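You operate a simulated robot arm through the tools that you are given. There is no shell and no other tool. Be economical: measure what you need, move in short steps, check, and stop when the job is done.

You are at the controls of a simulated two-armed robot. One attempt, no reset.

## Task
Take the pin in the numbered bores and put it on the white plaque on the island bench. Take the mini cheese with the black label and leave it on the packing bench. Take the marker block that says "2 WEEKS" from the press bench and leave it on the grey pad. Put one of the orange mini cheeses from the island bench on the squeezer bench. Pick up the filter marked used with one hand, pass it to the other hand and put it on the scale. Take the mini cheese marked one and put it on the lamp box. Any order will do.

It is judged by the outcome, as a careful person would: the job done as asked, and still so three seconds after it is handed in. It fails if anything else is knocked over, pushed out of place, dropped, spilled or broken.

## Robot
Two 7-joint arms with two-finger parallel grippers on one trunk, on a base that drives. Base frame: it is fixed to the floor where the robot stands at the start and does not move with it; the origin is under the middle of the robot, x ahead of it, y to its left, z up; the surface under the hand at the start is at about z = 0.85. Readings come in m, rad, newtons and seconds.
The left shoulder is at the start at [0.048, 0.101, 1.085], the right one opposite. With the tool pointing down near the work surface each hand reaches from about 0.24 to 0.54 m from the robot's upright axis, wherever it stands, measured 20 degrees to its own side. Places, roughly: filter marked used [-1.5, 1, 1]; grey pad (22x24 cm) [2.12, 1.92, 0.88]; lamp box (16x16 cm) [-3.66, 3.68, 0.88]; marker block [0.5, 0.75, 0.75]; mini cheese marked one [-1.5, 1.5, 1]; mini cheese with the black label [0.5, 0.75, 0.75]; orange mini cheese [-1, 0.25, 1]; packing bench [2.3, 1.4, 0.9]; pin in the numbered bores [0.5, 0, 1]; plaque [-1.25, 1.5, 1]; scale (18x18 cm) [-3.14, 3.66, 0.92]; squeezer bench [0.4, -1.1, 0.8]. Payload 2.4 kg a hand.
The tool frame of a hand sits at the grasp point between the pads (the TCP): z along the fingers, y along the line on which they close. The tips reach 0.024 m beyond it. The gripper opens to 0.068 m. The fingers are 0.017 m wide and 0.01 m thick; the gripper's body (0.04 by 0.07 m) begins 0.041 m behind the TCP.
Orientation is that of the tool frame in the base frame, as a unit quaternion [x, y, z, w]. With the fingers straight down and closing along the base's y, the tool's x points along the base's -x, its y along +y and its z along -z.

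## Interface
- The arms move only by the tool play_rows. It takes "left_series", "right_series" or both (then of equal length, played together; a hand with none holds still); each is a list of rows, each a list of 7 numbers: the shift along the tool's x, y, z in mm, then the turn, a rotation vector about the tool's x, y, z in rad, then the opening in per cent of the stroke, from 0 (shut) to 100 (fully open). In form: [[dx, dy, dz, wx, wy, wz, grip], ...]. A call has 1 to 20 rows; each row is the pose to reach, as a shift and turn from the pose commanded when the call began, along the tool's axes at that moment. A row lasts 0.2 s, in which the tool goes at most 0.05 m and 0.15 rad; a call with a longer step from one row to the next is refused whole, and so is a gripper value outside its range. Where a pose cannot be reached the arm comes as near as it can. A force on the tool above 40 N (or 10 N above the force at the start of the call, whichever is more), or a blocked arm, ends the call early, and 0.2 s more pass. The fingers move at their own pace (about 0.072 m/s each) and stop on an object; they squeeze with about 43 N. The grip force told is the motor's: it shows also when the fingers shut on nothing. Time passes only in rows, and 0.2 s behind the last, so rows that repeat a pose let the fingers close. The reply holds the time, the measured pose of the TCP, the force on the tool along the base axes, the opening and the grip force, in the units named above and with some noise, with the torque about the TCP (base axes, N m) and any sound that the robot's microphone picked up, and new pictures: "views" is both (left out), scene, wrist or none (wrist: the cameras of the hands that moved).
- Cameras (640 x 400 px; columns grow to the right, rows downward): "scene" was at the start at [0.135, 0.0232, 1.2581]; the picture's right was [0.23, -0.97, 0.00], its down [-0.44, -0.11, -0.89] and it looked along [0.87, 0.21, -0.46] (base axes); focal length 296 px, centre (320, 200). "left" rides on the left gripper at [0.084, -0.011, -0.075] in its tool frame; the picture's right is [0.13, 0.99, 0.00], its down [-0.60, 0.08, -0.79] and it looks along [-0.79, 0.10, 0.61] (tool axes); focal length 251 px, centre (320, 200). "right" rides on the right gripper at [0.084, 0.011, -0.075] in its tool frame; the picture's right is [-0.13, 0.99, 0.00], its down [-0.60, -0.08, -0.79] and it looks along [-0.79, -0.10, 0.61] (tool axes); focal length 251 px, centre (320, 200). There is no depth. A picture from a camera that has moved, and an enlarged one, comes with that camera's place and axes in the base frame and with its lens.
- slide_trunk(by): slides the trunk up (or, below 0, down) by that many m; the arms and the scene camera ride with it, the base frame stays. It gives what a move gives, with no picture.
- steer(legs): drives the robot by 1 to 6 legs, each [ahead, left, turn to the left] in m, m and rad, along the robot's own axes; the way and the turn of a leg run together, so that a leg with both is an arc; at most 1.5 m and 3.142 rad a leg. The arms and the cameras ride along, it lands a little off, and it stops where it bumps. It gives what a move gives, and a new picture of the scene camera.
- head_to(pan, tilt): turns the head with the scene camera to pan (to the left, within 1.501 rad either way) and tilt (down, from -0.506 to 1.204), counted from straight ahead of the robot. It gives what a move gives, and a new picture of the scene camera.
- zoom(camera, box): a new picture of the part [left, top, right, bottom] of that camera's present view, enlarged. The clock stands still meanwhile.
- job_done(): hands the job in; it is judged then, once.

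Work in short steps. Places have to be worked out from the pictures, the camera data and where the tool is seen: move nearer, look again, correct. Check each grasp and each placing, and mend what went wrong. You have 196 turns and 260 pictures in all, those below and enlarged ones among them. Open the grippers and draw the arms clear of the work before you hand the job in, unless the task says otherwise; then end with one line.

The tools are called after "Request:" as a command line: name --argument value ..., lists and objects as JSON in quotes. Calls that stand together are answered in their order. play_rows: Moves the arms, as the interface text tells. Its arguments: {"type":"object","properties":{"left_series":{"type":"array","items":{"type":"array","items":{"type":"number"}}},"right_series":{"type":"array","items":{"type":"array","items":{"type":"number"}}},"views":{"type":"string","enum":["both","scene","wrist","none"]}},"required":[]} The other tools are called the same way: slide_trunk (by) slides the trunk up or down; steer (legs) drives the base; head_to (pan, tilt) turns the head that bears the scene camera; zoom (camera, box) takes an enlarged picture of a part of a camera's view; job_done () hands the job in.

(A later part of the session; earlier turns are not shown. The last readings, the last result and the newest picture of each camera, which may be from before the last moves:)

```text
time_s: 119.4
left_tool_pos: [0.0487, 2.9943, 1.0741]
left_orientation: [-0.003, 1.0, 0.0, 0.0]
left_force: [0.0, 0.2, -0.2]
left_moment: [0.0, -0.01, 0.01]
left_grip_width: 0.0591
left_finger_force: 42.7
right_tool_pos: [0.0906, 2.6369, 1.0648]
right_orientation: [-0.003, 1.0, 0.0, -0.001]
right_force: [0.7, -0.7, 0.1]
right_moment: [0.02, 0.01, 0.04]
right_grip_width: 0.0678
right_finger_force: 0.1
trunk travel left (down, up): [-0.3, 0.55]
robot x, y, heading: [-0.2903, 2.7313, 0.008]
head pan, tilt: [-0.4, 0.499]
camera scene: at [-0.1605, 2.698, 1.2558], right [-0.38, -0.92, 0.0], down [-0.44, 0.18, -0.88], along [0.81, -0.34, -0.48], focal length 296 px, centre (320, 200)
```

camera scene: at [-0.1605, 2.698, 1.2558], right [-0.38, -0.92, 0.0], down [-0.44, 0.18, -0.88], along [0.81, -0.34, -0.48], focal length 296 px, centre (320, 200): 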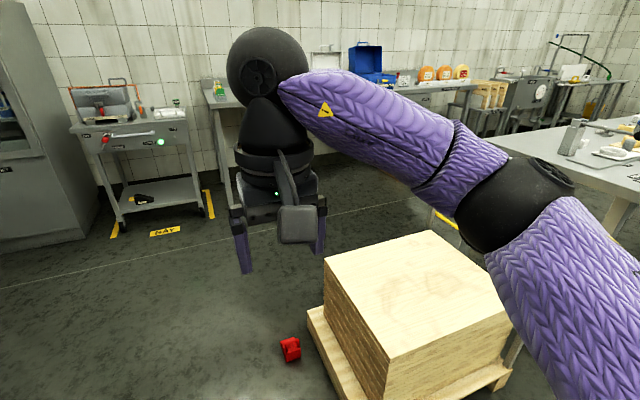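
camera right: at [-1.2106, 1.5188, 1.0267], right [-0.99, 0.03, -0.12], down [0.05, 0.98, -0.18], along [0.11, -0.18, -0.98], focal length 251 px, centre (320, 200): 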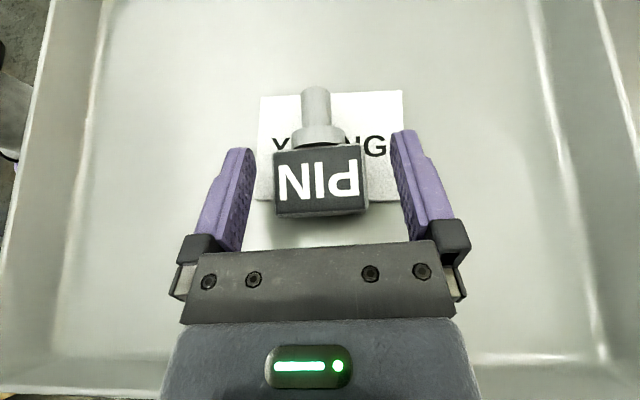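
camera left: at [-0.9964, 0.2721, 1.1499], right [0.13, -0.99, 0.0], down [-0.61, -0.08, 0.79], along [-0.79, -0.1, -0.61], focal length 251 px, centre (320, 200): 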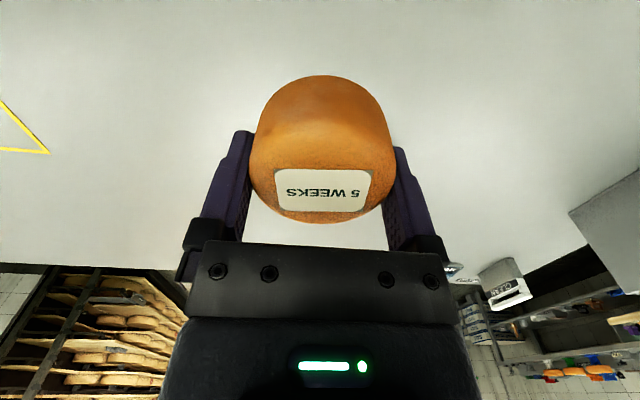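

A pallet with a red thing beside it lies at my right front; I strafe left 0.27 m, drive 1.65 m ahead, then turn south.

Request:
steer --legs '[[0, 0.27, 0], [0.85, 0, 0], [0.82, 0, 0], [0, 0, -1.57]]'

Request:
head_to --pan 0.5 --tilt 0.45

```text
time_s: 133.2
left_tool_pos: [1.6251, 2.6646, 1.0737]
left_orientation: [0.71, 0.704, 0.0, 0.0]
left_force: [0.7, 0.6, -1.2]
left_moment: [0.01, 0.0, -0.02]
left_grip_width: 0.0593
left_finger_force: 43.0
right_tool_pos: [1.268, 2.6304, 1.0649]
right_orientation: [0.71, 0.704, 0.002, 0.0]
right_force: [0.1, 0.6, 0.0]
right_moment: [0.01, 0.02, 0.0]
right_grip_width: 0.068
right_finger_force: 0.2
trunk travel left (down, up): [-0.3, 0.55]
robot x, y, heading: [1.3686, 3.0075, -1.579]
head pan, tilt: [-0.4, 0.499]
camera scene: at [1.3288, 2.8796, 1.2558], right [-0.92, 0.4, 0.0], down [0.19, 0.44, -0.88], along [-0.35, -0.81, -0.48], focal length 296 px, centre (320, 200)
```

scene: 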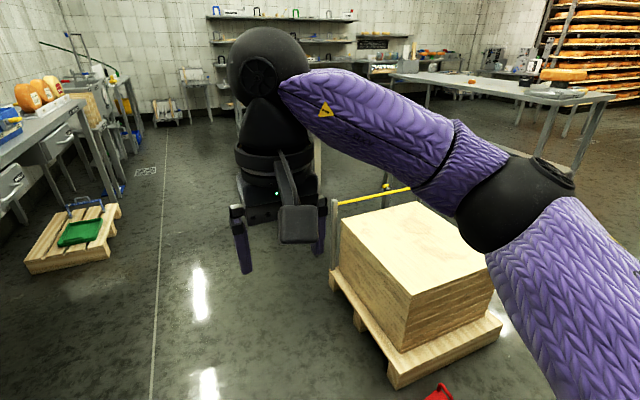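

```text
time_s: 134.4
left_tool_pos: [1.6265, 2.6654, 1.0754]
left_orientation: [0.71, 0.704, 0.0, 0.0]
left_force: [-0.2, 0.6, -1.1]
left_moment: [0.0, 0.02, 0.0]
left_grip_width: 0.0589
left_finger_force: 42.7
right_tool_pos: [1.2678, 2.63, 1.0648]
right_orientation: [0.711, 0.704, 0.001, -0.002]
right_force: [0.2, 0.0, 0.0]
right_moment: [-0.01, 0.04, 0.0]
right_grip_width: 0.068
right_finger_force: 0.1
trunk travel left (down, up): [-0.3, 0.55]
robot x, y, heading: [1.3679, 3.0106, -1.581]
head pan, tilt: [0.499, 0.45]
camera scene: at [1.4082, 2.8819, 1.2602], right [-0.88, -0.47, 0.0], down [-0.2, 0.38, -0.9], along [0.42, -0.79, -0.44], focal length 296 px, centre (320, 200)
```

scene: 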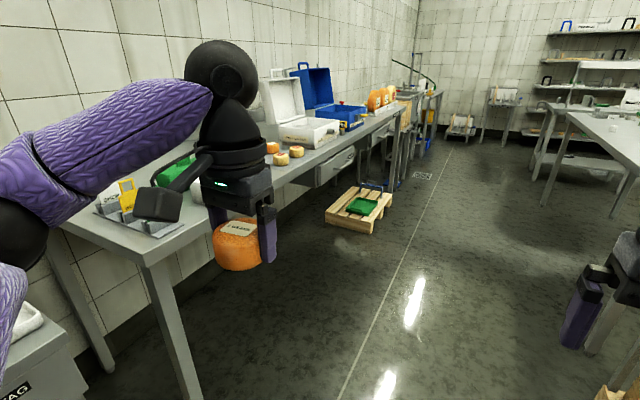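

The aisle is clear. I drive south along x≈1.37 to y≈-0.2.

Request:
steer --legs '[[1.1, 0, 0], [1.1, 0, 0], [1.0, 0, 0]]'

Request:
head_to --pan -0.5 --tilt 0.5

```text
time_s: 150.0
left_tool_pos: [1.6813, -0.518, 1.0732]
left_orientation: [0.693, 0.721, 0.0, -0.001]
left_force: [-0.4, -0.3, -1.6]
left_moment: [0.02, 0.02, -0.02]
left_grip_width: 0.0591
left_finger_force: 42.3
right_tool_pos: [1.3262, -0.5696, 1.0631]
right_orientation: [0.694, 0.72, 0.002, -0.001]
right_force: [-0.7, 1.2, -0.3]
right_moment: [-0.02, 0.0, 0.0]
right_grip_width: 0.068
right_finger_force: 0.1
trunk travel left (down, up): [-0.3, 0.55]
robot x, y, heading: [1.4106, -0.1839, -1.537]
head pan, tilt: [0.499, 0.45]
camera scene: at [1.4545, -0.3117, 1.2602], right [-0.86, -0.51, 0.0], down [-0.22, 0.37, -0.9], along [0.46, -0.77, -0.44], focal length 296 px, centre (320, 200)
```

scene: 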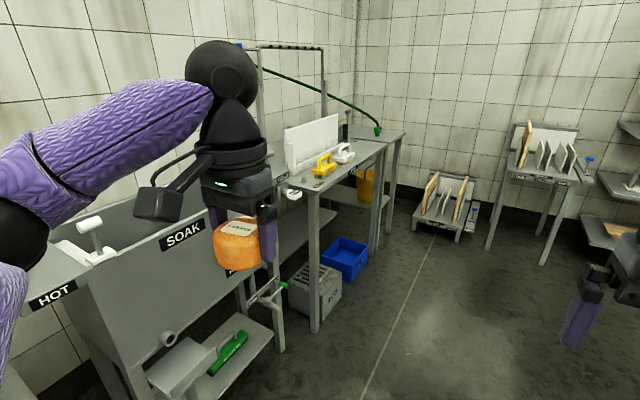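

```text
time_s: 151.3
left_tool_pos: [1.6823, -0.5168, 1.0736]
left_orientation: [0.693, 0.721, 0.001, 0.0]
left_force: [-0.2, -0.5, -1.1]
left_moment: [0.0, 0.03, 0.01]
left_grip_width: 0.0591
left_finger_force: 42.6
right_tool_pos: [1.3268, -0.5694, 1.0643]
right_orientation: [0.693, 0.721, 0.001, -0.001]
right_force: [-0.8, -0.2, -0.3]
right_moment: [0.0, 0.05, 0.04]
right_grip_width: 0.0681
right_finger_force: 0.0
trunk travel left (down, up): [-0.3, 0.55]
robot x, y, heading: [1.4057, -0.185, -1.534]
head pan, tilt: [-0.499, 0.499]
camera scene: at [1.367, -0.3143, 1.2558], right [-0.9, 0.44, 0.0], down [0.21, 0.43, -0.88], along [-0.39, -0.79, -0.48], focal length 296 px, centre (320, 200)
```

scene: 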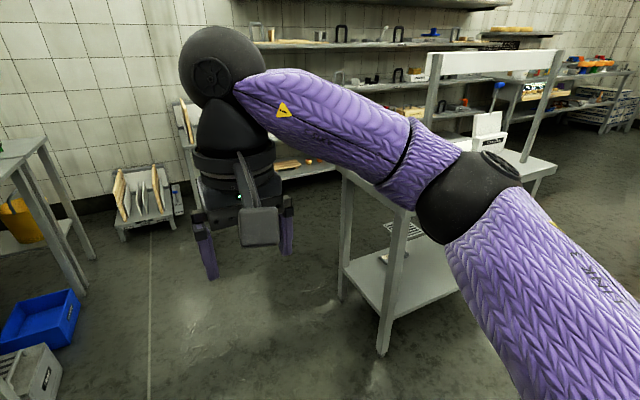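

I drive ahead 0.9 m and turn right to face the open end of the squeezer bench.

Request:
steer --legs '[[0.9, 0, 0], [0, 0, -1.6]]'

Request:
head_to --pan 0.0 --tilt 0.5

```text
time_s: 159.9
left_tool_pos: [1.0975, -1.3411, 1.0739]
left_orientation: [1.0, 0.0, 0.001, 0.0]
left_force: [-0.2, -0.2, -1.9]
left_moment: [-0.01, 0.01, 0.01]
left_grip_width: 0.0592
left_finger_force: 42.6
right_tool_pos: [1.059, -0.9841, 1.0639]
right_orientation: [1.0, -0.001, 0.002, 0.0]
right_force: [-0.9, -1.2, -0.5]
right_moment: [-0.01, -0.01, 0.01]
right_grip_width: 0.0678
right_finger_force: 0.0
trunk travel left (down, up): [-0.3, 0.55]
robot x, y, heading: [1.439, -1.0827, 3.143]
head pan, tilt: [-0.499, 0.499]
camera scene: at [1.3083, -1.0356, 1.2558], right [0.48, 0.88, 0.0], down [0.42, -0.23, -0.88], along [-0.77, 0.42, -0.48], focal length 296 px, centre (320, 200)
```

scene: 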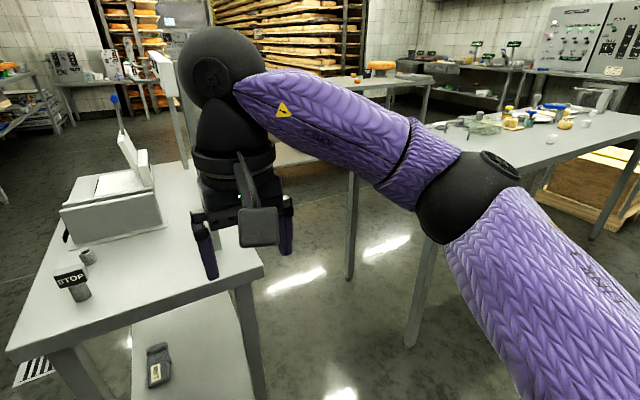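

```text
time_s: 160.9
left_tool_pos: [1.0979, -1.3417, 1.074]
left_orientation: [1.0, 0.0, 0.001, -0.001]
left_force: [0.5, -0.8, -1.8]
left_moment: [0.01, -0.01, 0.01]
left_grip_width: 0.0591
left_finger_force: 43.1
right_tool_pos: [1.0589, -0.9845, 1.0644]
right_orientation: [1.0, -0.001, 0.002, 0.0]
right_force: [0.3, 0.1, -0.2]
right_moment: [0.0, 0.0, 0.02]
right_grip_width: 0.0678
right_finger_force: 0.1
trunk travel left (down, up): [-0.3, 0.55]
robot x, y, heading: [1.44, -1.0822, 3.141]
head pan, tilt: [0.0, 0.499]
camera scene: at [1.2971, -1.0791, 1.2558], right [0.0, 1.0, 0.0], down [0.48, 0.0, -0.88], along [-0.88, 0.0, -0.48], focal length 296 px, centre (320, 200)
```

scene: 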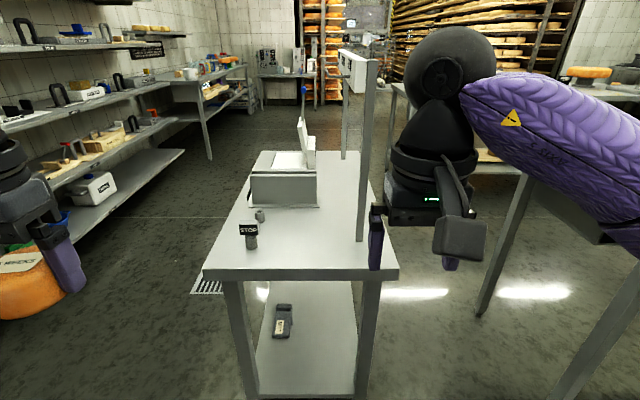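

The end area is free between the STOP block (y≈-1.25) and the post (y≈-0.97). I'll place at (0.715,-1.11); I position the base first.

Request:
steer --legs '[[0, -0.17, 0], [0.27, 0, 0]]'

Request:
zoom --camera "left" --box '[0, 0, 640, 400]'

```text
time_s: 163.8
left_tool_pos: [0.8285, -1.1719, 1.0728]
left_orientation: [1.0, -0.003, 0.0, 0.0]
left_force: [0.3, 0.1, -0.4]
left_moment: [-0.01, -0.01, 0.02]
left_grip_width: 0.0591
left_finger_force: 42.8
right_tool_pos: [0.7924, -0.8142, 1.0651]
right_orientation: [1.0, -0.003, 0.001, -0.001]
right_force: [0.1, -0.2, 0.3]
right_moment: [0.01, 0.03, -0.03]
right_grip_width: 0.0678
right_finger_force: 0.1
trunk travel left (down, up): [-0.3, 0.55]
robot x, y, heading: [1.1744, -0.9131, 3.134]
head pan, tilt: [0.0, 0.499]
camera scene: at [1.0295, -0.9108, 1.2557], right [0.01, 1.0, 0.0], down [0.48, 0.0, -0.88], along [-0.88, 0.01, -0.48], focal length 296 px, centre (320, 200)
```

scene: 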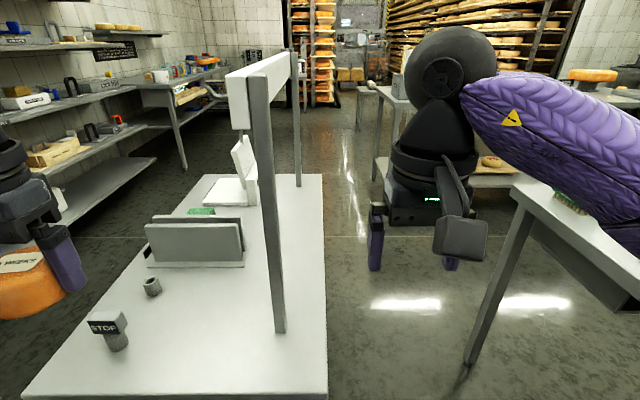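

```text
1.00 times, centred on (320, 200) of left (not enlarged: the box is as wide or as high as the picture)
camera zoom: at [0.9118, -1.161, 1.1495], right [0.12, -0.99, 0.0], down [-0.61, -0.08, 0.79], along [-0.79, -0.1, -0.61], focal length 251 px, centre (320, 200)
```

zoom: 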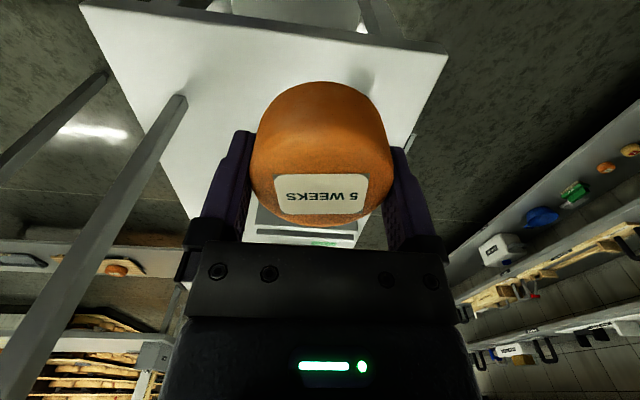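

Estimates agree. I move the left hand over (0.72,-1.105) and lower to 0.87.

Request:
play_rows --left_series '[[-30, -20, 0, 0, 0, 0, 40], [-65, -42, 10, 0, 0, 0, 40], [-95, -60, 30, 0, 0, 0, 40], [-108, -67, 70, 0, 0, 0, 40], [-108, -67, 115, 0, 0, 0, 40], [-108, -67, 160, 0, 0, 0, 40], [-108, -67, 200, 0, 0, 0, 40]]' --views "both"

```text
time_s: 165.4
left_tool_pos: [0.7204, -1.1046, 0.8725]
left_orientation: [1.0, -0.003, 0.001, 0.0]
left_force: [-0.7, -0.4, -1.3]
left_moment: [0.01, 0.02, -0.01]
left_grip_width: 0.0589
left_finger_force: 43.3
right_tool_pos: [0.7921, -0.8144, 1.0641]
right_orientation: [1.0, -0.003, 0.002, 0.0]
right_force: [0.0, 0.5, 0.2]
right_moment: [0.01, 0.02, -0.02]
right_grip_width: 0.0679
right_finger_force: 0.1
trunk travel left (down, up): [-0.3, 0.55]
robot x, y, heading: [1.1719, -0.9119, 3.134]
head pan, tilt: [0.0, 0.499]
camera scene: at [1.0297, -0.9107, 1.2558], right [0.01, 1.0, 0.0], down [0.48, 0.0, -0.88], along [-0.88, 0.01, -0.48], focal length 296 px, centre (320, 200)
camera left: at [0.8032, -1.094, 0.9473], right [0.12, -0.99, 0.0], down [-0.61, -0.07, 0.79], along [-0.79, -0.1, -0.61], focal length 251 px, centre (320, 200)
```

scene: 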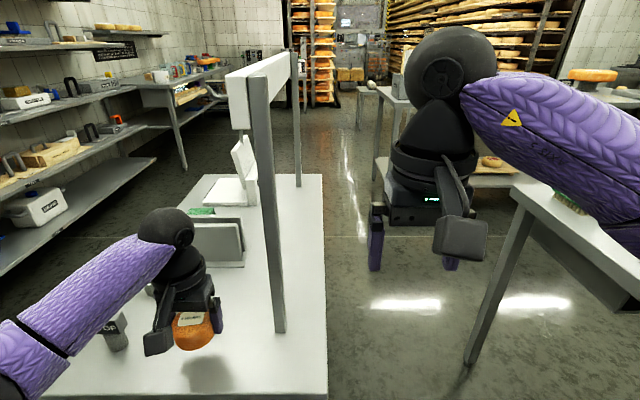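
left: 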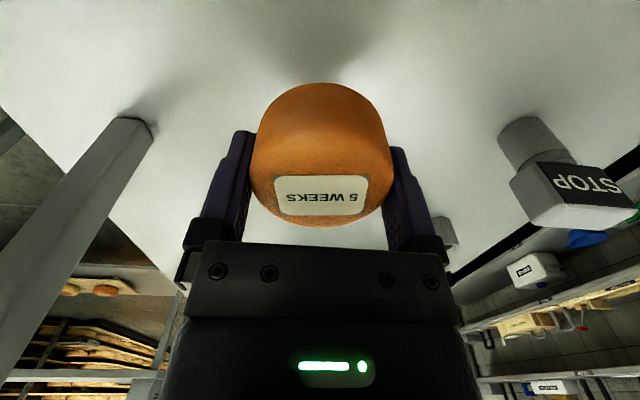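

Clear of both post and STOP block. I lower gently to contact.

Request:
play_rows --left_series '[[0, 0, 20, 0, 0, 0, 40], [0, 0, 34, 0, 0, 0, 40], [0, 0, 40, 0, 0, 0, 40], [0, 0, 44, 0, 0, 0, 40], [0, 0, 46, 0, 0, 0, 40], [0, 0, 46, 0, 0, 0, 40]]' --views "wrist"

```text
time_s: 166.8
left_tool_pos: [0.7213, -1.1041, 0.8286]
left_orientation: [1.0, -0.003, -0.001, 0.0]
left_force: [-1.4, -0.5, 7.5]
left_moment: [0.05, -0.13, 0.0]
left_grip_width: 0.0591
left_finger_force: 42.7
right_tool_pos: [0.7925, -0.8133, 1.0651]
right_orientation: [1.0, -0.003, 0.001, 0.0]
right_force: [0.3, 0.3, 1.3]
right_moment: [0.01, 0.01, 0.03]
right_grip_width: 0.0681
right_finger_force: 0.1
trunk travel left (down, up): [-0.3, 0.55]
robot x, y, heading: [1.1707, -0.9139, 3.131]
head pan, tilt: [0.0, 0.499]
camera left: at [0.8046, -1.0933, 0.9041], right [0.12, -0.99, 0.0], down [-0.6, -0.07, 0.79], along [-0.79, -0.1, -0.61], focal length 251 px, centre (320, 200)
```

left: 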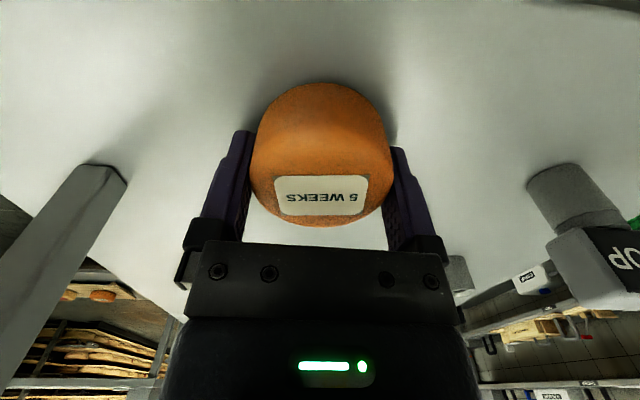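

Contact felt (7.5 N). I open, then rise straight up and retract.

Request:
play_rows --left_series '[[0, 0, 0, 0, 0, 0, 70], [0, 0, 0, 0, 0, 0, 100], [0, 0, 0, 0, 0, 0, 100], [0, 0, -15, 0, 0, 0, 100], [0, 0, -50, 0, 0, 0, 100], [0, 0, -95, 0, 0, 0, 100], [10, 0, -140, 0, 0, 0, 100], [40, 10, -175, 0, 0, 0, 100], [70, 25, -200, 0, 0, 0, 100], [100, 45, -225, 0, 0, 0, 100]]' --views "both"

```text
time_s: 169.0
left_tool_pos: [0.8202, -1.1511, 1.0532]
left_orientation: [1.0, -0.003, 0.001, 0.0]
left_force: [0.3, 0.5, -0.2]
left_moment: [-0.04, -0.01, 0.01]
left_grip_width: 0.068
left_finger_force: 0.1
right_tool_pos: [0.7937, -0.815, 1.0649]
right_orientation: [1.0, -0.004, 0.002, 0.001]
right_force: [0.1, 0.4, 0.0]
right_moment: [0.04, -0.02, 0.02]
right_grip_width: 0.068
right_finger_force: 0.1
trunk travel left (down, up): [-0.3, 0.55]
robot x, y, heading: [1.1733, -0.913, 3.132]
head pan, tilt: [0.0, 0.499]
camera scene: at [1.0301, -0.9108, 1.2558], right [0.01, 1.0, 0.0], down [0.48, 0.0, -0.88], along [-0.88, 0.01, -0.48], focal length 296 px, centre (320, 200)
camera left: at [0.9033, -1.141, 1.1286], right [0.12, -0.99, 0.0], down [-0.61, -0.08, 0.79], along [-0.79, -0.1, -0.61], focal length 251 px, centre (320, 200)
```

scene: 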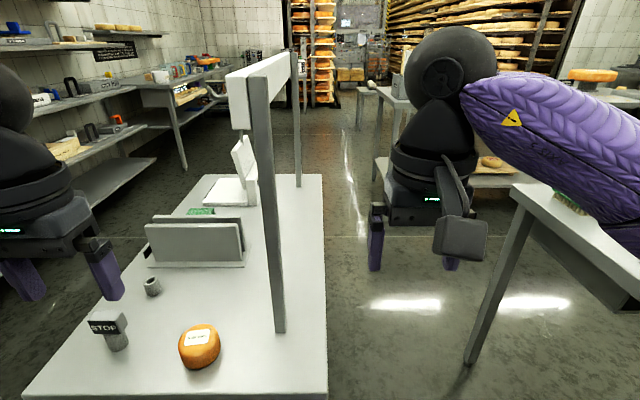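
left: 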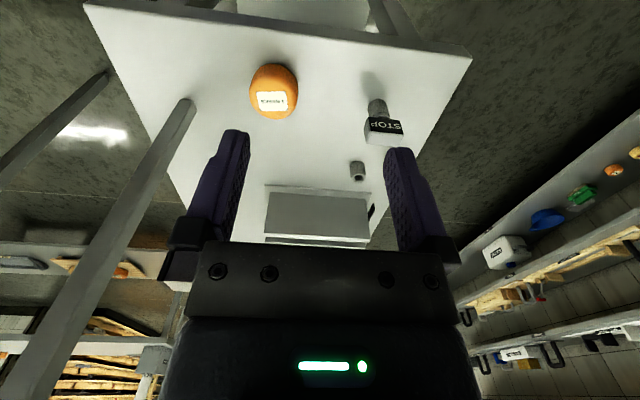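

Orange cheese placed. Next I back off and strafe north along the far side of the press bench to look at the blocks.

Request:
steer --legs '[[-0.25, 0, 0.01], [0, -1.45, 0]]'

Request:
head_to --pan 0.05 --tilt 0.5

```text
time_s: 177.6
left_tool_pos: [1.064, 0.279, 1.0529]
left_orientation: [1.0, 0.005, 0.0, 0.001]
left_force: [-0.2, -1.6, 0.0]
left_moment: [0.0, 0.02, 0.02]
left_grip_width: 0.0682
left_finger_force: 0.1
right_tool_pos: [1.0318, 0.6164, 1.0638]
right_orientation: [1.0, 0.005, 0.002, 0.0]
right_force: [0.3, 0.0, 0.3]
right_moment: [-0.01, 0.01, -0.04]
right_grip_width: 0.0682
right_finger_force: 0.0
trunk travel left (down, up): [-0.3, 0.55]
robot x, y, heading: [1.4169, 0.5228, -3.131]
head pan, tilt: [0.0, 0.499]
camera scene: at [1.2709, 0.524, 1.2558], right [-0.01, 1.0, 0.0], down [0.48, 0.01, -0.88], along [-0.88, -0.01, -0.48], focal length 296 px, centre (320, 200)
```

scene: 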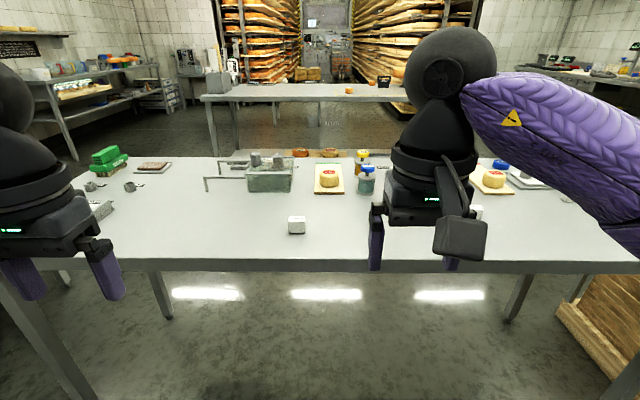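

```text
time_s: 178.2
left_tool_pos: [1.0634, 0.2789, 1.0527]
left_orientation: [1.0, 0.005, 0.0, 0.0]
left_force: [-0.1, 0.8, 0.0]
left_moment: [0.0, 0.01, 0.03]
left_grip_width: 0.068
left_finger_force: 0.0
right_tool_pos: [1.0324, 0.6165, 1.0639]
right_orientation: [1.0, 0.005, 0.002, 0.0]
right_force: [0.5, 0.2, -0.2]
right_moment: [0.03, 0.02, -0.02]
right_grip_width: 0.0679
right_finger_force: 0.1
trunk travel left (down, up): [-0.3, 0.55]
robot x, y, heading: [1.4143, 0.5231, -3.129]
head pan, tilt: [0.051, 0.499]
camera scene: at [1.2711, 0.5194, 1.2558], right [-0.06, 1.0, 0.0], down [0.48, 0.03, -0.88], along [-0.88, -0.05, -0.48], focal length 296 px, centre (320, 200)
```

scene: 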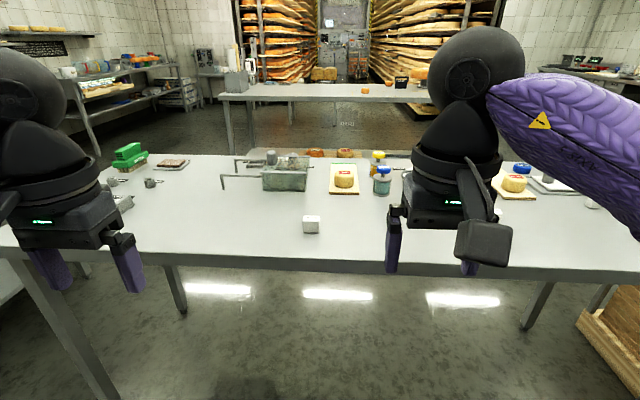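

I zoom on the nearest block and on the area behind the right hand using its wrist camera.

Request:
zoom --camera "scene" --box '[280, 195, 344, 245]'

Request:
zoom --camera "right" --box '[80, 0, 560, 260]'

```text
8.00 times, centred on (312, 220) of scene
camera zoom: at [1.2711, 0.5194, 1.2558], right [-0.06, 1.0, 0.0], down [0.48, 0.03, -0.88], along [-0.88, -0.05, -0.48], focal length 2366 px, centre (384, 40)
```

zoom: 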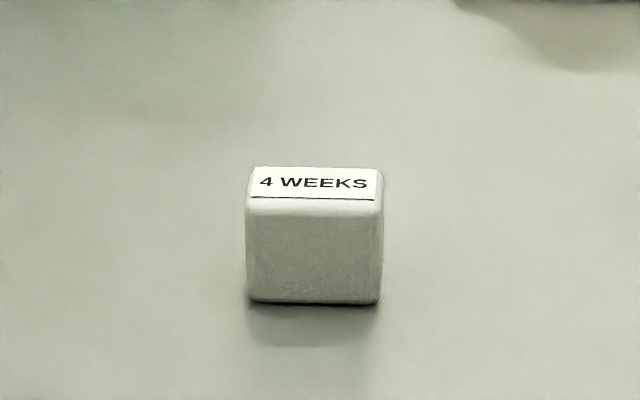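

```text
1.33 times, centred on (320, 130) of right
camera zoom: at [1.1162, 0.6068, 1.14], right [-0.12, -0.99, 0.0], down [-0.61, 0.07, 0.79], along [-0.79, 0.09, -0.61], focal length 335 px, centre (320, 293)
```

zoom: 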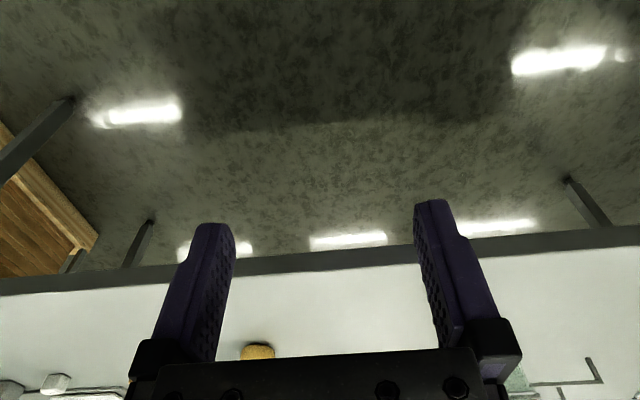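

That block says 4 WEEKS. I strafe further north and look left-ahead for the others.

Request:
steer --legs '[[0, -0.55, 0]]'

Request:
head_to --pan 0.1 --tilt 0.45

Request:
zoom --camera "scene" --box '[200, 130, 420, 260]'

```text
time_s: 181.4
left_tool_pos: [1.0588, 0.8302, 1.0531]
left_orientation: [1.0, 0.01, 0.001, -0.001]
left_force: [0.8, 0.2, 0.3]
left_moment: [0.02, 0.02, -0.02]
left_grip_width: 0.0678
left_finger_force: 0.0
right_tool_pos: [1.0216, 1.1678, 1.0648]
right_orientation: [1.0, 0.01, 0.002, 0.0]
right_force: [-0.4, -0.5, 0.0]
right_moment: [0.01, -0.02, -0.02]
right_grip_width: 0.0681
right_finger_force: 0.1
trunk travel left (down, up): [-0.3, 0.55]
robot x, y, heading: [1.4047, 1.0759, -3.12]
head pan, tilt: [0.051, 0.499]
camera scene: at [1.2626, 1.0734, 1.2558], right [-0.07, 1.0, 0.0], down [0.48, 0.03, -0.88], along [-0.88, -0.06, -0.48], focal length 296 px, centre (320, 200)
```

scene: 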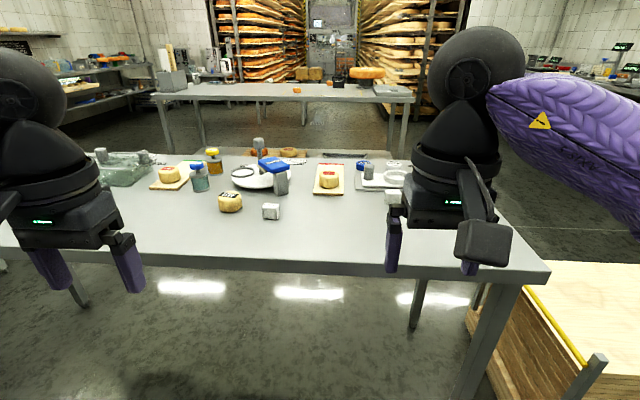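

```text
time_s: 182.0
left_tool_pos: [1.0579, 0.8317, 1.0528]
left_orientation: [1.0, 0.01, 0.0, 0.0]
left_force: [-0.3, 0.6, 0.0]
left_moment: [0.01, 0.0, -0.01]
left_grip_width: 0.0681
left_finger_force: 0.1
right_tool_pos: [1.0233, 1.1676, 1.0642]
right_orientation: [1.0, 0.009, 0.003, 0.0]
right_force: [-0.1, 0.0, -0.6]
right_moment: [-0.02, 0.02, -0.01]
right_grip_width: 0.068
right_finger_force: 0.1
trunk travel left (down, up): [-0.3, 0.55]
robot x, y, heading: [1.4029, 1.0802, -3.12]
head pan, tilt: [0.099, 0.45]
camera scene: at [1.2622, 1.0688, 1.2602], right [-0.12, 0.99, 0.0], down [0.43, 0.05, -0.9], along [-0.89, -0.11, -0.44], focal length 296 px, centre (320, 200)
```

scene: 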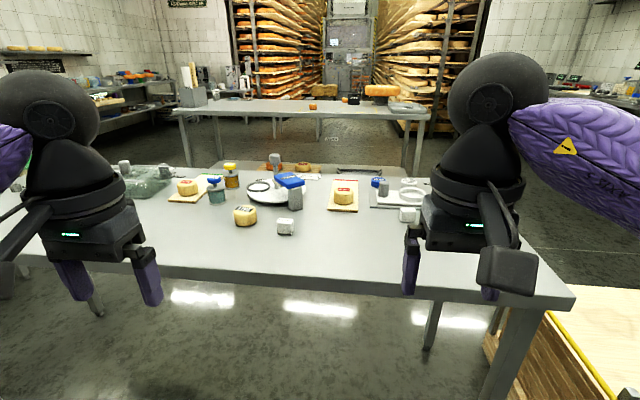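

```text
2.91 times, centred on (310, 195) of scene
camera zoom: at [1.2622, 1.0688, 1.2602], right [-0.12, 0.99, 0.0], down [0.43, 0.05, -0.9], along [-0.89, -0.11, -0.44], focal length 860 px, centre (349, 214)
```

zoom: 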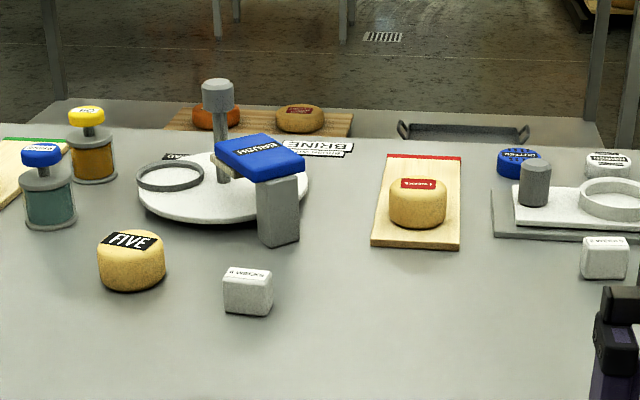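

Request:
zoom --camera "scene" --box '[265, 205, 305, 245]'

Request:
zoom --camera "scene" --box '[385, 195, 435, 235]'

Request:
zoom --camera "scene" --box '[365, 170, 435, 210]'

```text
10.00 times, centred on (285, 225) of scene
camera zoom: at [1.2622, 1.0688, 1.2602], right [-0.12, 0.99, 0.0], down [0.43, 0.05, -0.9], along [-0.89, -0.11, -0.44], focal length 2957 px, centre (670, -50)
```

zoom: 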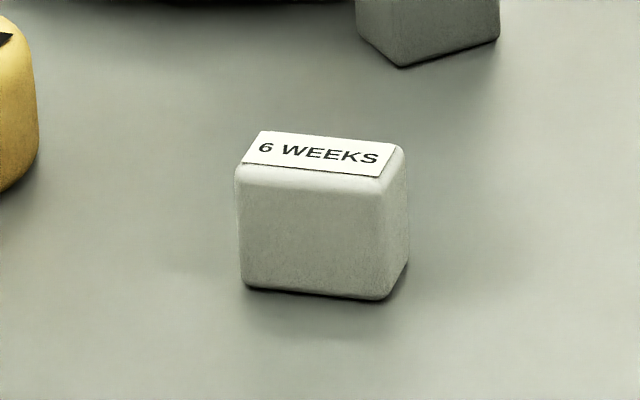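

```text
10.00 times, centred on (410, 215) of scene
camera zoom: at [1.2622, 1.0688, 1.2602], right [-0.12, 0.99, 0.0], down [0.43, 0.05, -0.9], along [-0.89, -0.11, -0.44], focal length 2957 px, centre (-580, 50)
```

zoom: 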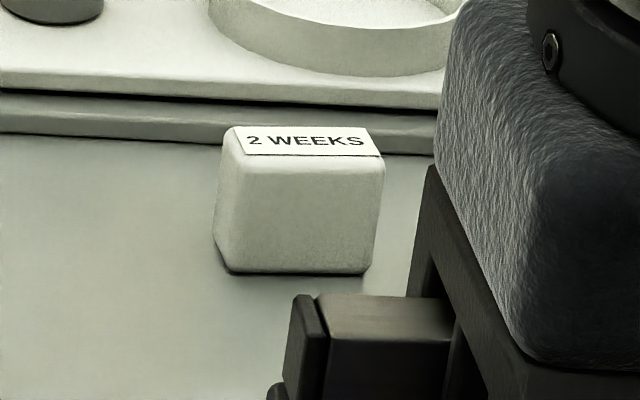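

```text
9.14 times, centred on (400, 190) of scene
camera zoom: at [1.2622, 1.0688, 1.2602], right [-0.12, 0.99, 0.0], down [0.43, 0.05, -0.9], along [-0.89, -0.11, -0.44], focal length 2704 px, centre (-411, 291)
```

zoom: 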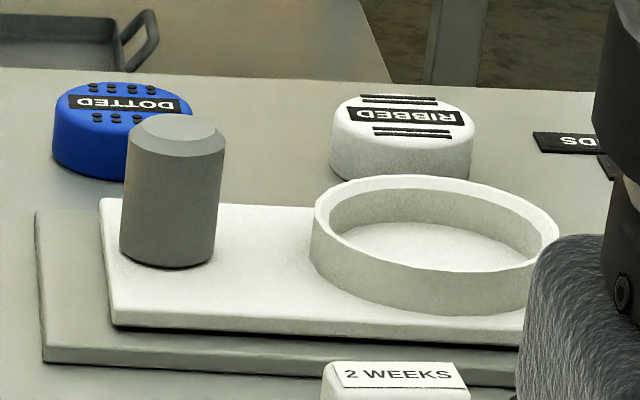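

The "2 WEEKS" block is at about (0.534,1.225) and FIVE at (0.587,0.778). I drive ahead 0.39 m so both hands reach.

Request:
steer --legs '[[0.39, 0.06, -0.02]]'

Request:
zoom --camera "right" --box '[0, 0, 640, 400]'

Request:
zoom --camera "left" --box '[0, 0, 640, 400]'

```text
time_s: 184.5
left_tool_pos: [0.6688, 0.7742, 1.0531]
left_orientation: [1.0, 0.002, -0.001, 0.0]
left_force: [0.4, 0.2, 0.3]
left_moment: [-0.02, 0.01, 0.01]
left_grip_width: 0.0681
left_finger_force: 0.0
right_tool_pos: [0.6383, 1.1118, 1.0645]
right_orientation: [1.0, 0.001, 0.002, 0.0]
right_force: [-0.4, -0.3, -0.1]
right_moment: [-0.03, 0.0, 0.0]
right_grip_width: 0.0681
right_finger_force: 0.1
trunk travel left (down, up): [-0.3, 0.55]
robot x, y, heading: [1.0194, 1.0113, -3.139]
head pan, tilt: [0.099, 0.45]
camera scene: at [0.877, 1.0079, 1.2602], right [-0.1, 0.99, 0.0], down [0.43, 0.04, -0.9], along [-0.9, -0.09, -0.44], focal length 296 px, centre (320, 200)
```

scene: 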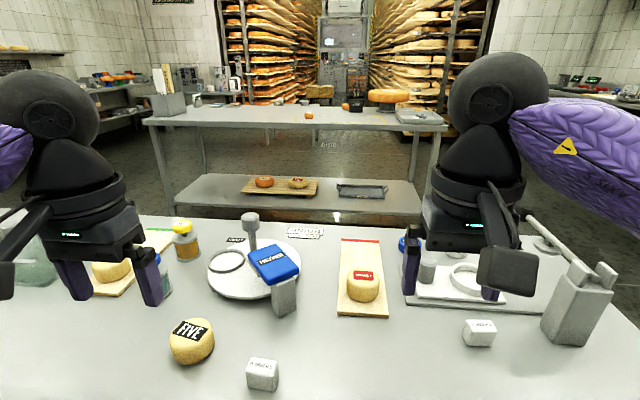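

```text
1.00 times, centred on (320, 200) of right (not enlarged: the box is as wide or as high as the picture)
camera zoom: at [0.7234, 1.1011, 1.1399], right [-0.13, -0.99, 0.0], down [-0.61, 0.08, 0.79], along [-0.78, 0.1, -0.61], focal length 251 px, centre (320, 200)
```

zoom: 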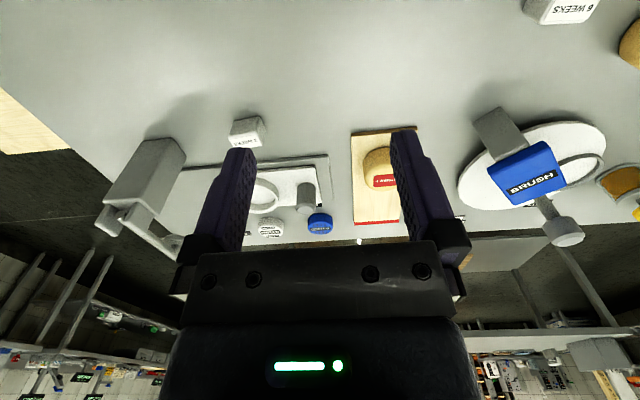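

```text
1.00 times, centred on (320, 200) of left (not enlarged: the box is as wide or as high as the picture)
camera zoom: at [0.7523, 0.7857, 1.1283], right [0.13, -0.99, 0.0], down [-0.6, -0.08, 0.79], along [-0.79, -0.1, -0.61], focal length 251 px, centre (320, 200)
```

zoom: 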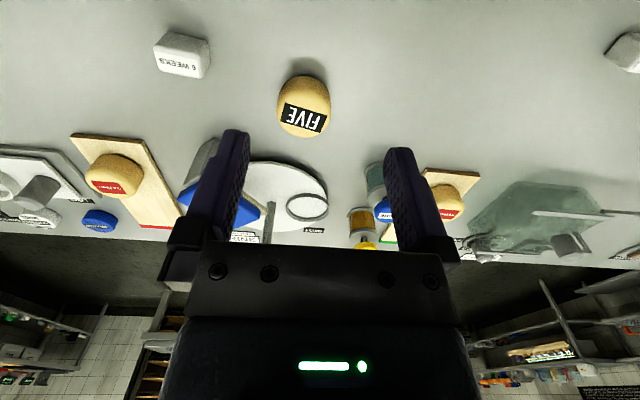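

FIVE at (0.593,0.787). I move the left hand above it.

Request:
play_rows --left_series '[[-30, -5, 20, 0, 0, 0, 100], [-60, -10, 45, 0, 0, 0, 100], [-75, -13, 75, 0, 0, 0, 100], [-75, -13, 95, 0, 0, 0, 100], [-75, -13, 95, 0, 0, 0, 100]]' --views "wrist"

```text
time_s: 185.7
left_tool_pos: [0.5963, 0.7858, 0.9582]
left_orientation: [1.0, 0.001, 0.0, 0.0]
left_force: [-0.8, -0.4, 0.0]
left_moment: [0.03, 0.01, -0.02]
left_grip_width: 0.068
left_finger_force: 0.0
right_tool_pos: [0.639, 1.1119, 1.0646]
right_orientation: [1.0, 0.001, 0.002, 0.0]
right_force: [0.1, 0.4, 0.1]
right_moment: [-0.01, 0.03, -0.01]
right_grip_width: 0.0682
right_finger_force: 0.1
trunk travel left (down, up): [-0.3, 0.55]
robot x, y, heading: [1.0227, 1.0142, -3.138]
head pan, tilt: [0.099, 0.45]
camera left: at [0.6786, 0.798, 1.0334], right [0.13, -0.99, 0.0], down [-0.6, -0.08, 0.79], along [-0.79, -0.1, -0.61], focal length 251 px, centre (320, 200)
```

left: 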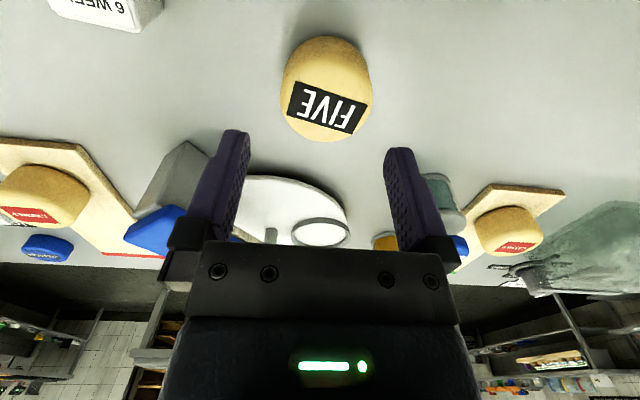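

Offset small: target (0.585,0.783). I lower to just above and re-check.

Request:
play_rows --left_series '[[-6, 2, 15, 0, 0, 0, 100], [-11, 3, 30, 0, 0, 0, 100], [-11, 3, 42, 0, 0, 0, 100], [-11, 3, 42, 0, 0, 0, 100]]' --views "wrist"

```text
time_s: 186.7
left_tool_pos: [0.5839, 0.7846, 0.9163]
left_orientation: [1.0, 0.002, 0.0, 0.0]
left_force: [0.1, 0.5, -0.5]
left_moment: [0.02, -0.01, -0.02]
left_grip_width: 0.0679
left_finger_force: 0.1
right_tool_pos: [0.638, 1.1117, 1.0644]
right_orientation: [1.0, 0.002, 0.002, 0.0]
right_force: [0.6, -0.1, 0.3]
right_moment: [0.01, -0.01, -0.02]
right_grip_width: 0.0678
right_finger_force: 0.1
trunk travel left (down, up): [-0.3, 0.55]
robot x, y, heading: [1.0209, 1.0163, -3.141]
head pan, tilt: [0.099, 0.45]
camera left: at [0.6674, 0.7959, 0.9916], right [0.13, -0.99, 0.0], down [-0.6, -0.08, 0.79], along [-0.79, -0.1, -0.61], focal length 251 px, centre (320, 200)
```

left: 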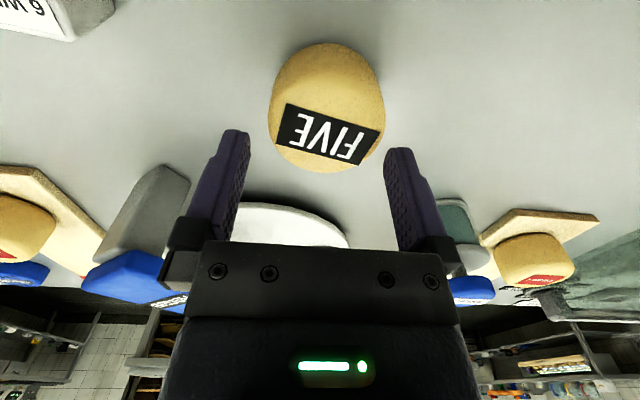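

Shift 3.5 mm along tool y, then descend to 0.877 and close.

Request:
play_rows --left_series '[[0, 3.5, 0, 0, 0, 0, 100], [0, 3.5, 15, 0, 0, 0, 100], [0, 3.5, 30, 0, 0, 0, 100], [0, 3.5, 39, 0, 0, 0, 100]]' --views "wrist"

```text
time_s: 187.7
left_tool_pos: [0.5843, 0.7792, 0.8777]
left_orientation: [1.0, 0.002, 0.001, 0.0]
left_force: [0.3, -0.9, 1.2]
left_moment: [0.02, 0.03, 0.04]
left_grip_width: 0.0679
left_finger_force: 0.1
right_tool_pos: [0.6402, 1.1107, 1.0641]
right_orientation: [1.0, 0.001, 0.002, -0.001]
right_force: [0.0, -0.1, -0.6]
right_moment: [0.01, 0.01, 0.02]
right_grip_width: 0.0682
right_finger_force: 0.0
trunk travel left (down, up): [-0.3, 0.55]
robot x, y, heading: [1.0204, 1.0166, -3.135]
head pan, tilt: [0.099, 0.45]
camera left: at [0.6668, 0.7913, 0.953], right [0.13, -0.99, 0.0], down [-0.6, -0.08, 0.79], along [-0.79, -0.11, -0.61], focal length 251 px, centre (320, 200)
```

left: 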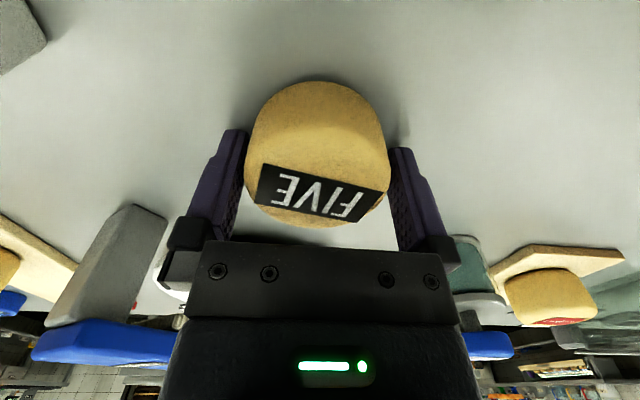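

The cheese is between the pads. I close and lift, retracting.

Request:
play_rows --left_series '[[0, 0, 0, 0, 0, 0, 60], [0, 0, 0, 0, 0, 0, 40], [0, 0, 0, 0, 0, 0, 40], [0, 0, -20, 0, 0, 0, 40], [0, 0, -55, 0, 0, 0, 40], [10, 0, -100, 0, 0, 0, 40], [40, 0, -135, 0, 0, 0, 40], [75, 0, -165, 0, 0, 0, 40], [85, 0, -185, 0, 0, 0, 40]]' --views "wrist"

```text
time_s: 189.7
left_tool_pos: [0.666, 0.7787, 1.0611]
left_orientation: [1.0, 0.002, 0.001, 0.0]
left_force: [-0.1, -0.1, -1.3]
left_moment: [0.03, 0.0, -0.01]
left_grip_width: 0.059
left_finger_force: 42.4
right_tool_pos: [0.6387, 1.111, 1.063]
right_orientation: [1.0, 0.001, 0.001, 0.0]
right_force: [-0.2, 0.5, 0.0]
right_moment: [-0.01, 0.0, -0.03]
right_grip_width: 0.0681
right_finger_force: 0.0
trunk travel left (down, up): [-0.3, 0.55]
robot x, y, heading: [1.0207, 1.0171, -3.132]
head pan, tilt: [0.099, 0.45]
camera left: at [0.7505, 0.792, 1.1377], right [0.13, -0.99, 0.0], down [-0.6, -0.08, 0.79], along [-0.79, -0.1, -0.61], focal length 251 px, centre (320, 200)
```

left: 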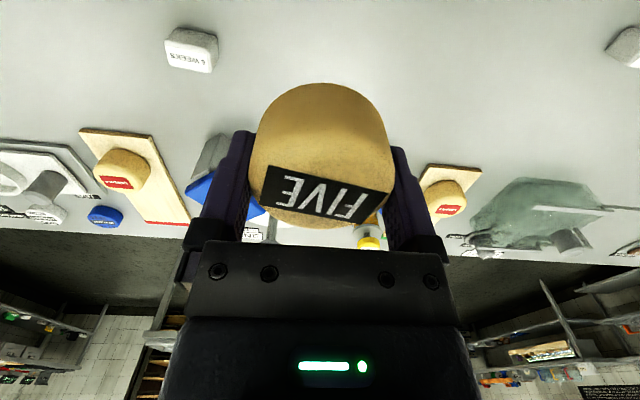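

FIVE is held. Now the right hand moves above the 2 WEEKS block at (0.532,1.221).

Request:
play_rows --right_series '[[-30, -30, 10, 0, 0, 0, 100], [-60, -60, 25, 0, 0, 0, 100], [-85, -90, 45, 0, 0, 0, 100], [-105, -110, 75, 0, 0, 0, 100], [-105, -110, 105, 0, 0, 0, 100], [-105, -110, 105, 0, 0, 0, 100]]' --views "both"

```text
time_s: 191.1
left_tool_pos: [0.6669, 0.7808, 1.0615]
left_orientation: [1.0, 0.003, 0.0, 0.0]
left_force: [1.2, -0.7, -1.2]
left_moment: [0.01, -0.01, 0.0]
left_grip_width: 0.059
left_finger_force: 42.9
right_tool_pos: [0.5358, 1.2199, 0.9597]
right_orientation: [1.0, 0.0, 0.002, 0.0]
right_force: [0.1, 0.3, -1.0]
right_moment: [0.01, -0.01, 0.0]
right_grip_width: 0.0681
right_finger_force: 0.0
trunk travel left (down, up): [-0.3, 0.55]
robot x, y, heading: [1.0195, 1.0145, -3.139]
head pan, tilt: [0.099, 0.45]
camera scene: at [0.8771, 1.0079, 1.2603], right [-0.1, 0.99, 0.0], down [0.43, 0.04, -0.9], along [-0.9, -0.09, -0.44], focal length 296 px, centre (320, 200)
camera right: at [0.6203, 1.2097, 1.0354], right [-0.13, -0.99, 0.0], down [-0.61, 0.08, 0.79], along [-0.78, 0.1, -0.61], focal length 251 px, centre (320, 200)
```

scene: 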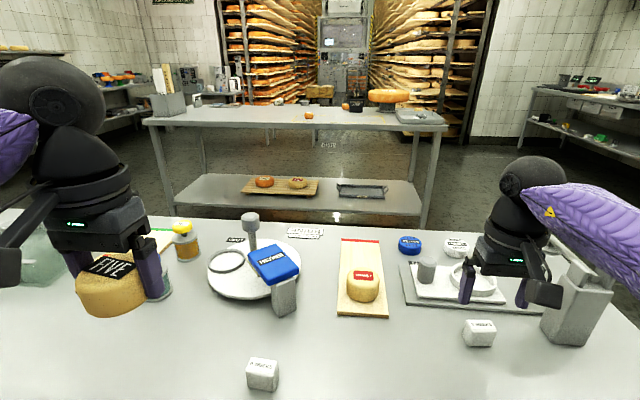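
right: 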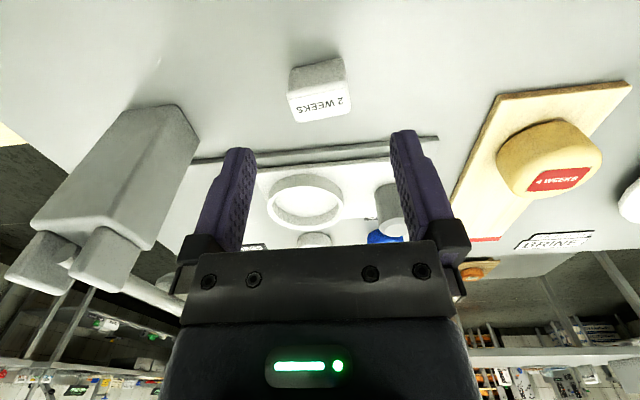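

Block centred at (0.526,1.222), rotated ~7°. I turn the hand -0.12 rad, shift 10 mm and descend.

Request:
play_rows --right_series '[[-5, -1, 20, 0, 0, -0.06, 100], [-10, -2, 40, 0, 0, -0.12, 100], [-10, -2, 60, 0, 0, -0.12, 100], [-10, -2, 60, 0, 0, -0.12, 100]]' --views "wrist"

```text
time_s: 192.1
left_tool_pos: [0.6674, 0.779, 1.0615]
left_orientation: [1.0, 0.002, 0.0, 0.001]
left_force: [0.8, 0.9, -0.7]
left_moment: [-0.01, 0.0, -0.03]
left_grip_width: 0.0592
left_finger_force: 42.9
right_tool_pos: [0.5252, 1.2228, 0.8992]
right_orientation: [0.998, 0.062, 0.003, 0.0]
right_force: [-0.3, 0.1, 0.2]
right_moment: [-0.01, 0.01, 0.0]
right_grip_width: 0.0679
right_finger_force: 0.0
trunk travel left (down, up): [-0.3, 0.55]
robot x, y, heading: [1.0222, 1.0157, -3.142]
head pan, tilt: [0.099, 0.45]
camera right: at [0.6101, 1.2225, 0.9747], right [-0.01, -1.0, 0.0], down [-0.61, 0.0, 0.79], along [-0.79, 0.01, -0.61], focal length 251 px, centre (320, 200)
```

right: 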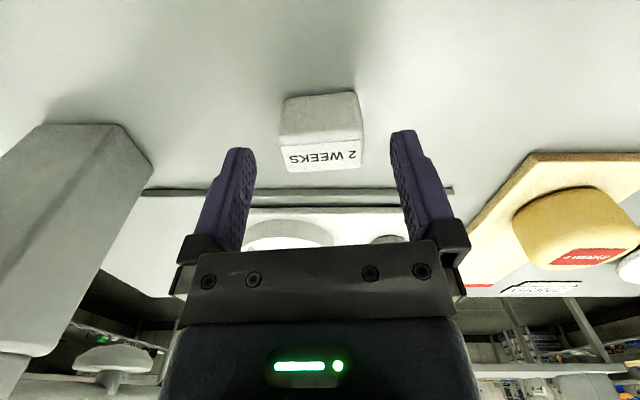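

Well aligned. I descend 24 mm and close.

Request:
play_rows --right_series '[[3, 0, 12, 0, 0, 0, 100], [3, 0, 24, 0, 0, 0, 100], [3, 0, 24, 0, 0, 0, 40], [3, 0, 24, 0, 0, 0, 10], [3, 0, 24, 0, 0, 0, 10], [3, 0, 24, 0, 0, 0, 10]]' --views "wrist"

```text
time_s: 193.5
left_tool_pos: [0.6675, 0.7808, 1.0608]
left_orientation: [1.0, 0.002, 0.0, 0.0]
left_force: [-1.0, 0.1, -1.0]
left_moment: [-0.01, 0.0, -0.02]
left_grip_width: 0.0592
left_finger_force: 42.5
right_tool_pos: [0.5292, 1.2235, 0.8749]
right_orientation: [0.998, 0.061, 0.001, -0.001]
right_force: [-0.4, 0.2, -0.3]
right_moment: [0.05, 0.01, 0.03]
right_grip_width: 0.039
right_finger_force: 42.6
trunk travel left (down, up): [-0.3, 0.55]
robot x, y, heading: [1.0219, 1.0181, -3.142]
head pan, tilt: [0.099, 0.45]
camera right: at [0.6137, 1.2231, 0.9509], right [-0.01, -1.0, 0.0], down [-0.61, 0.0, 0.79], along [-0.79, 0.01, -0.61], focal length 251 px, centre (320, 200)
```

right: 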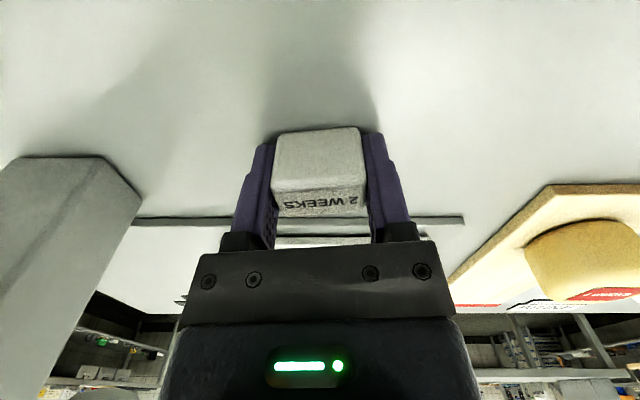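

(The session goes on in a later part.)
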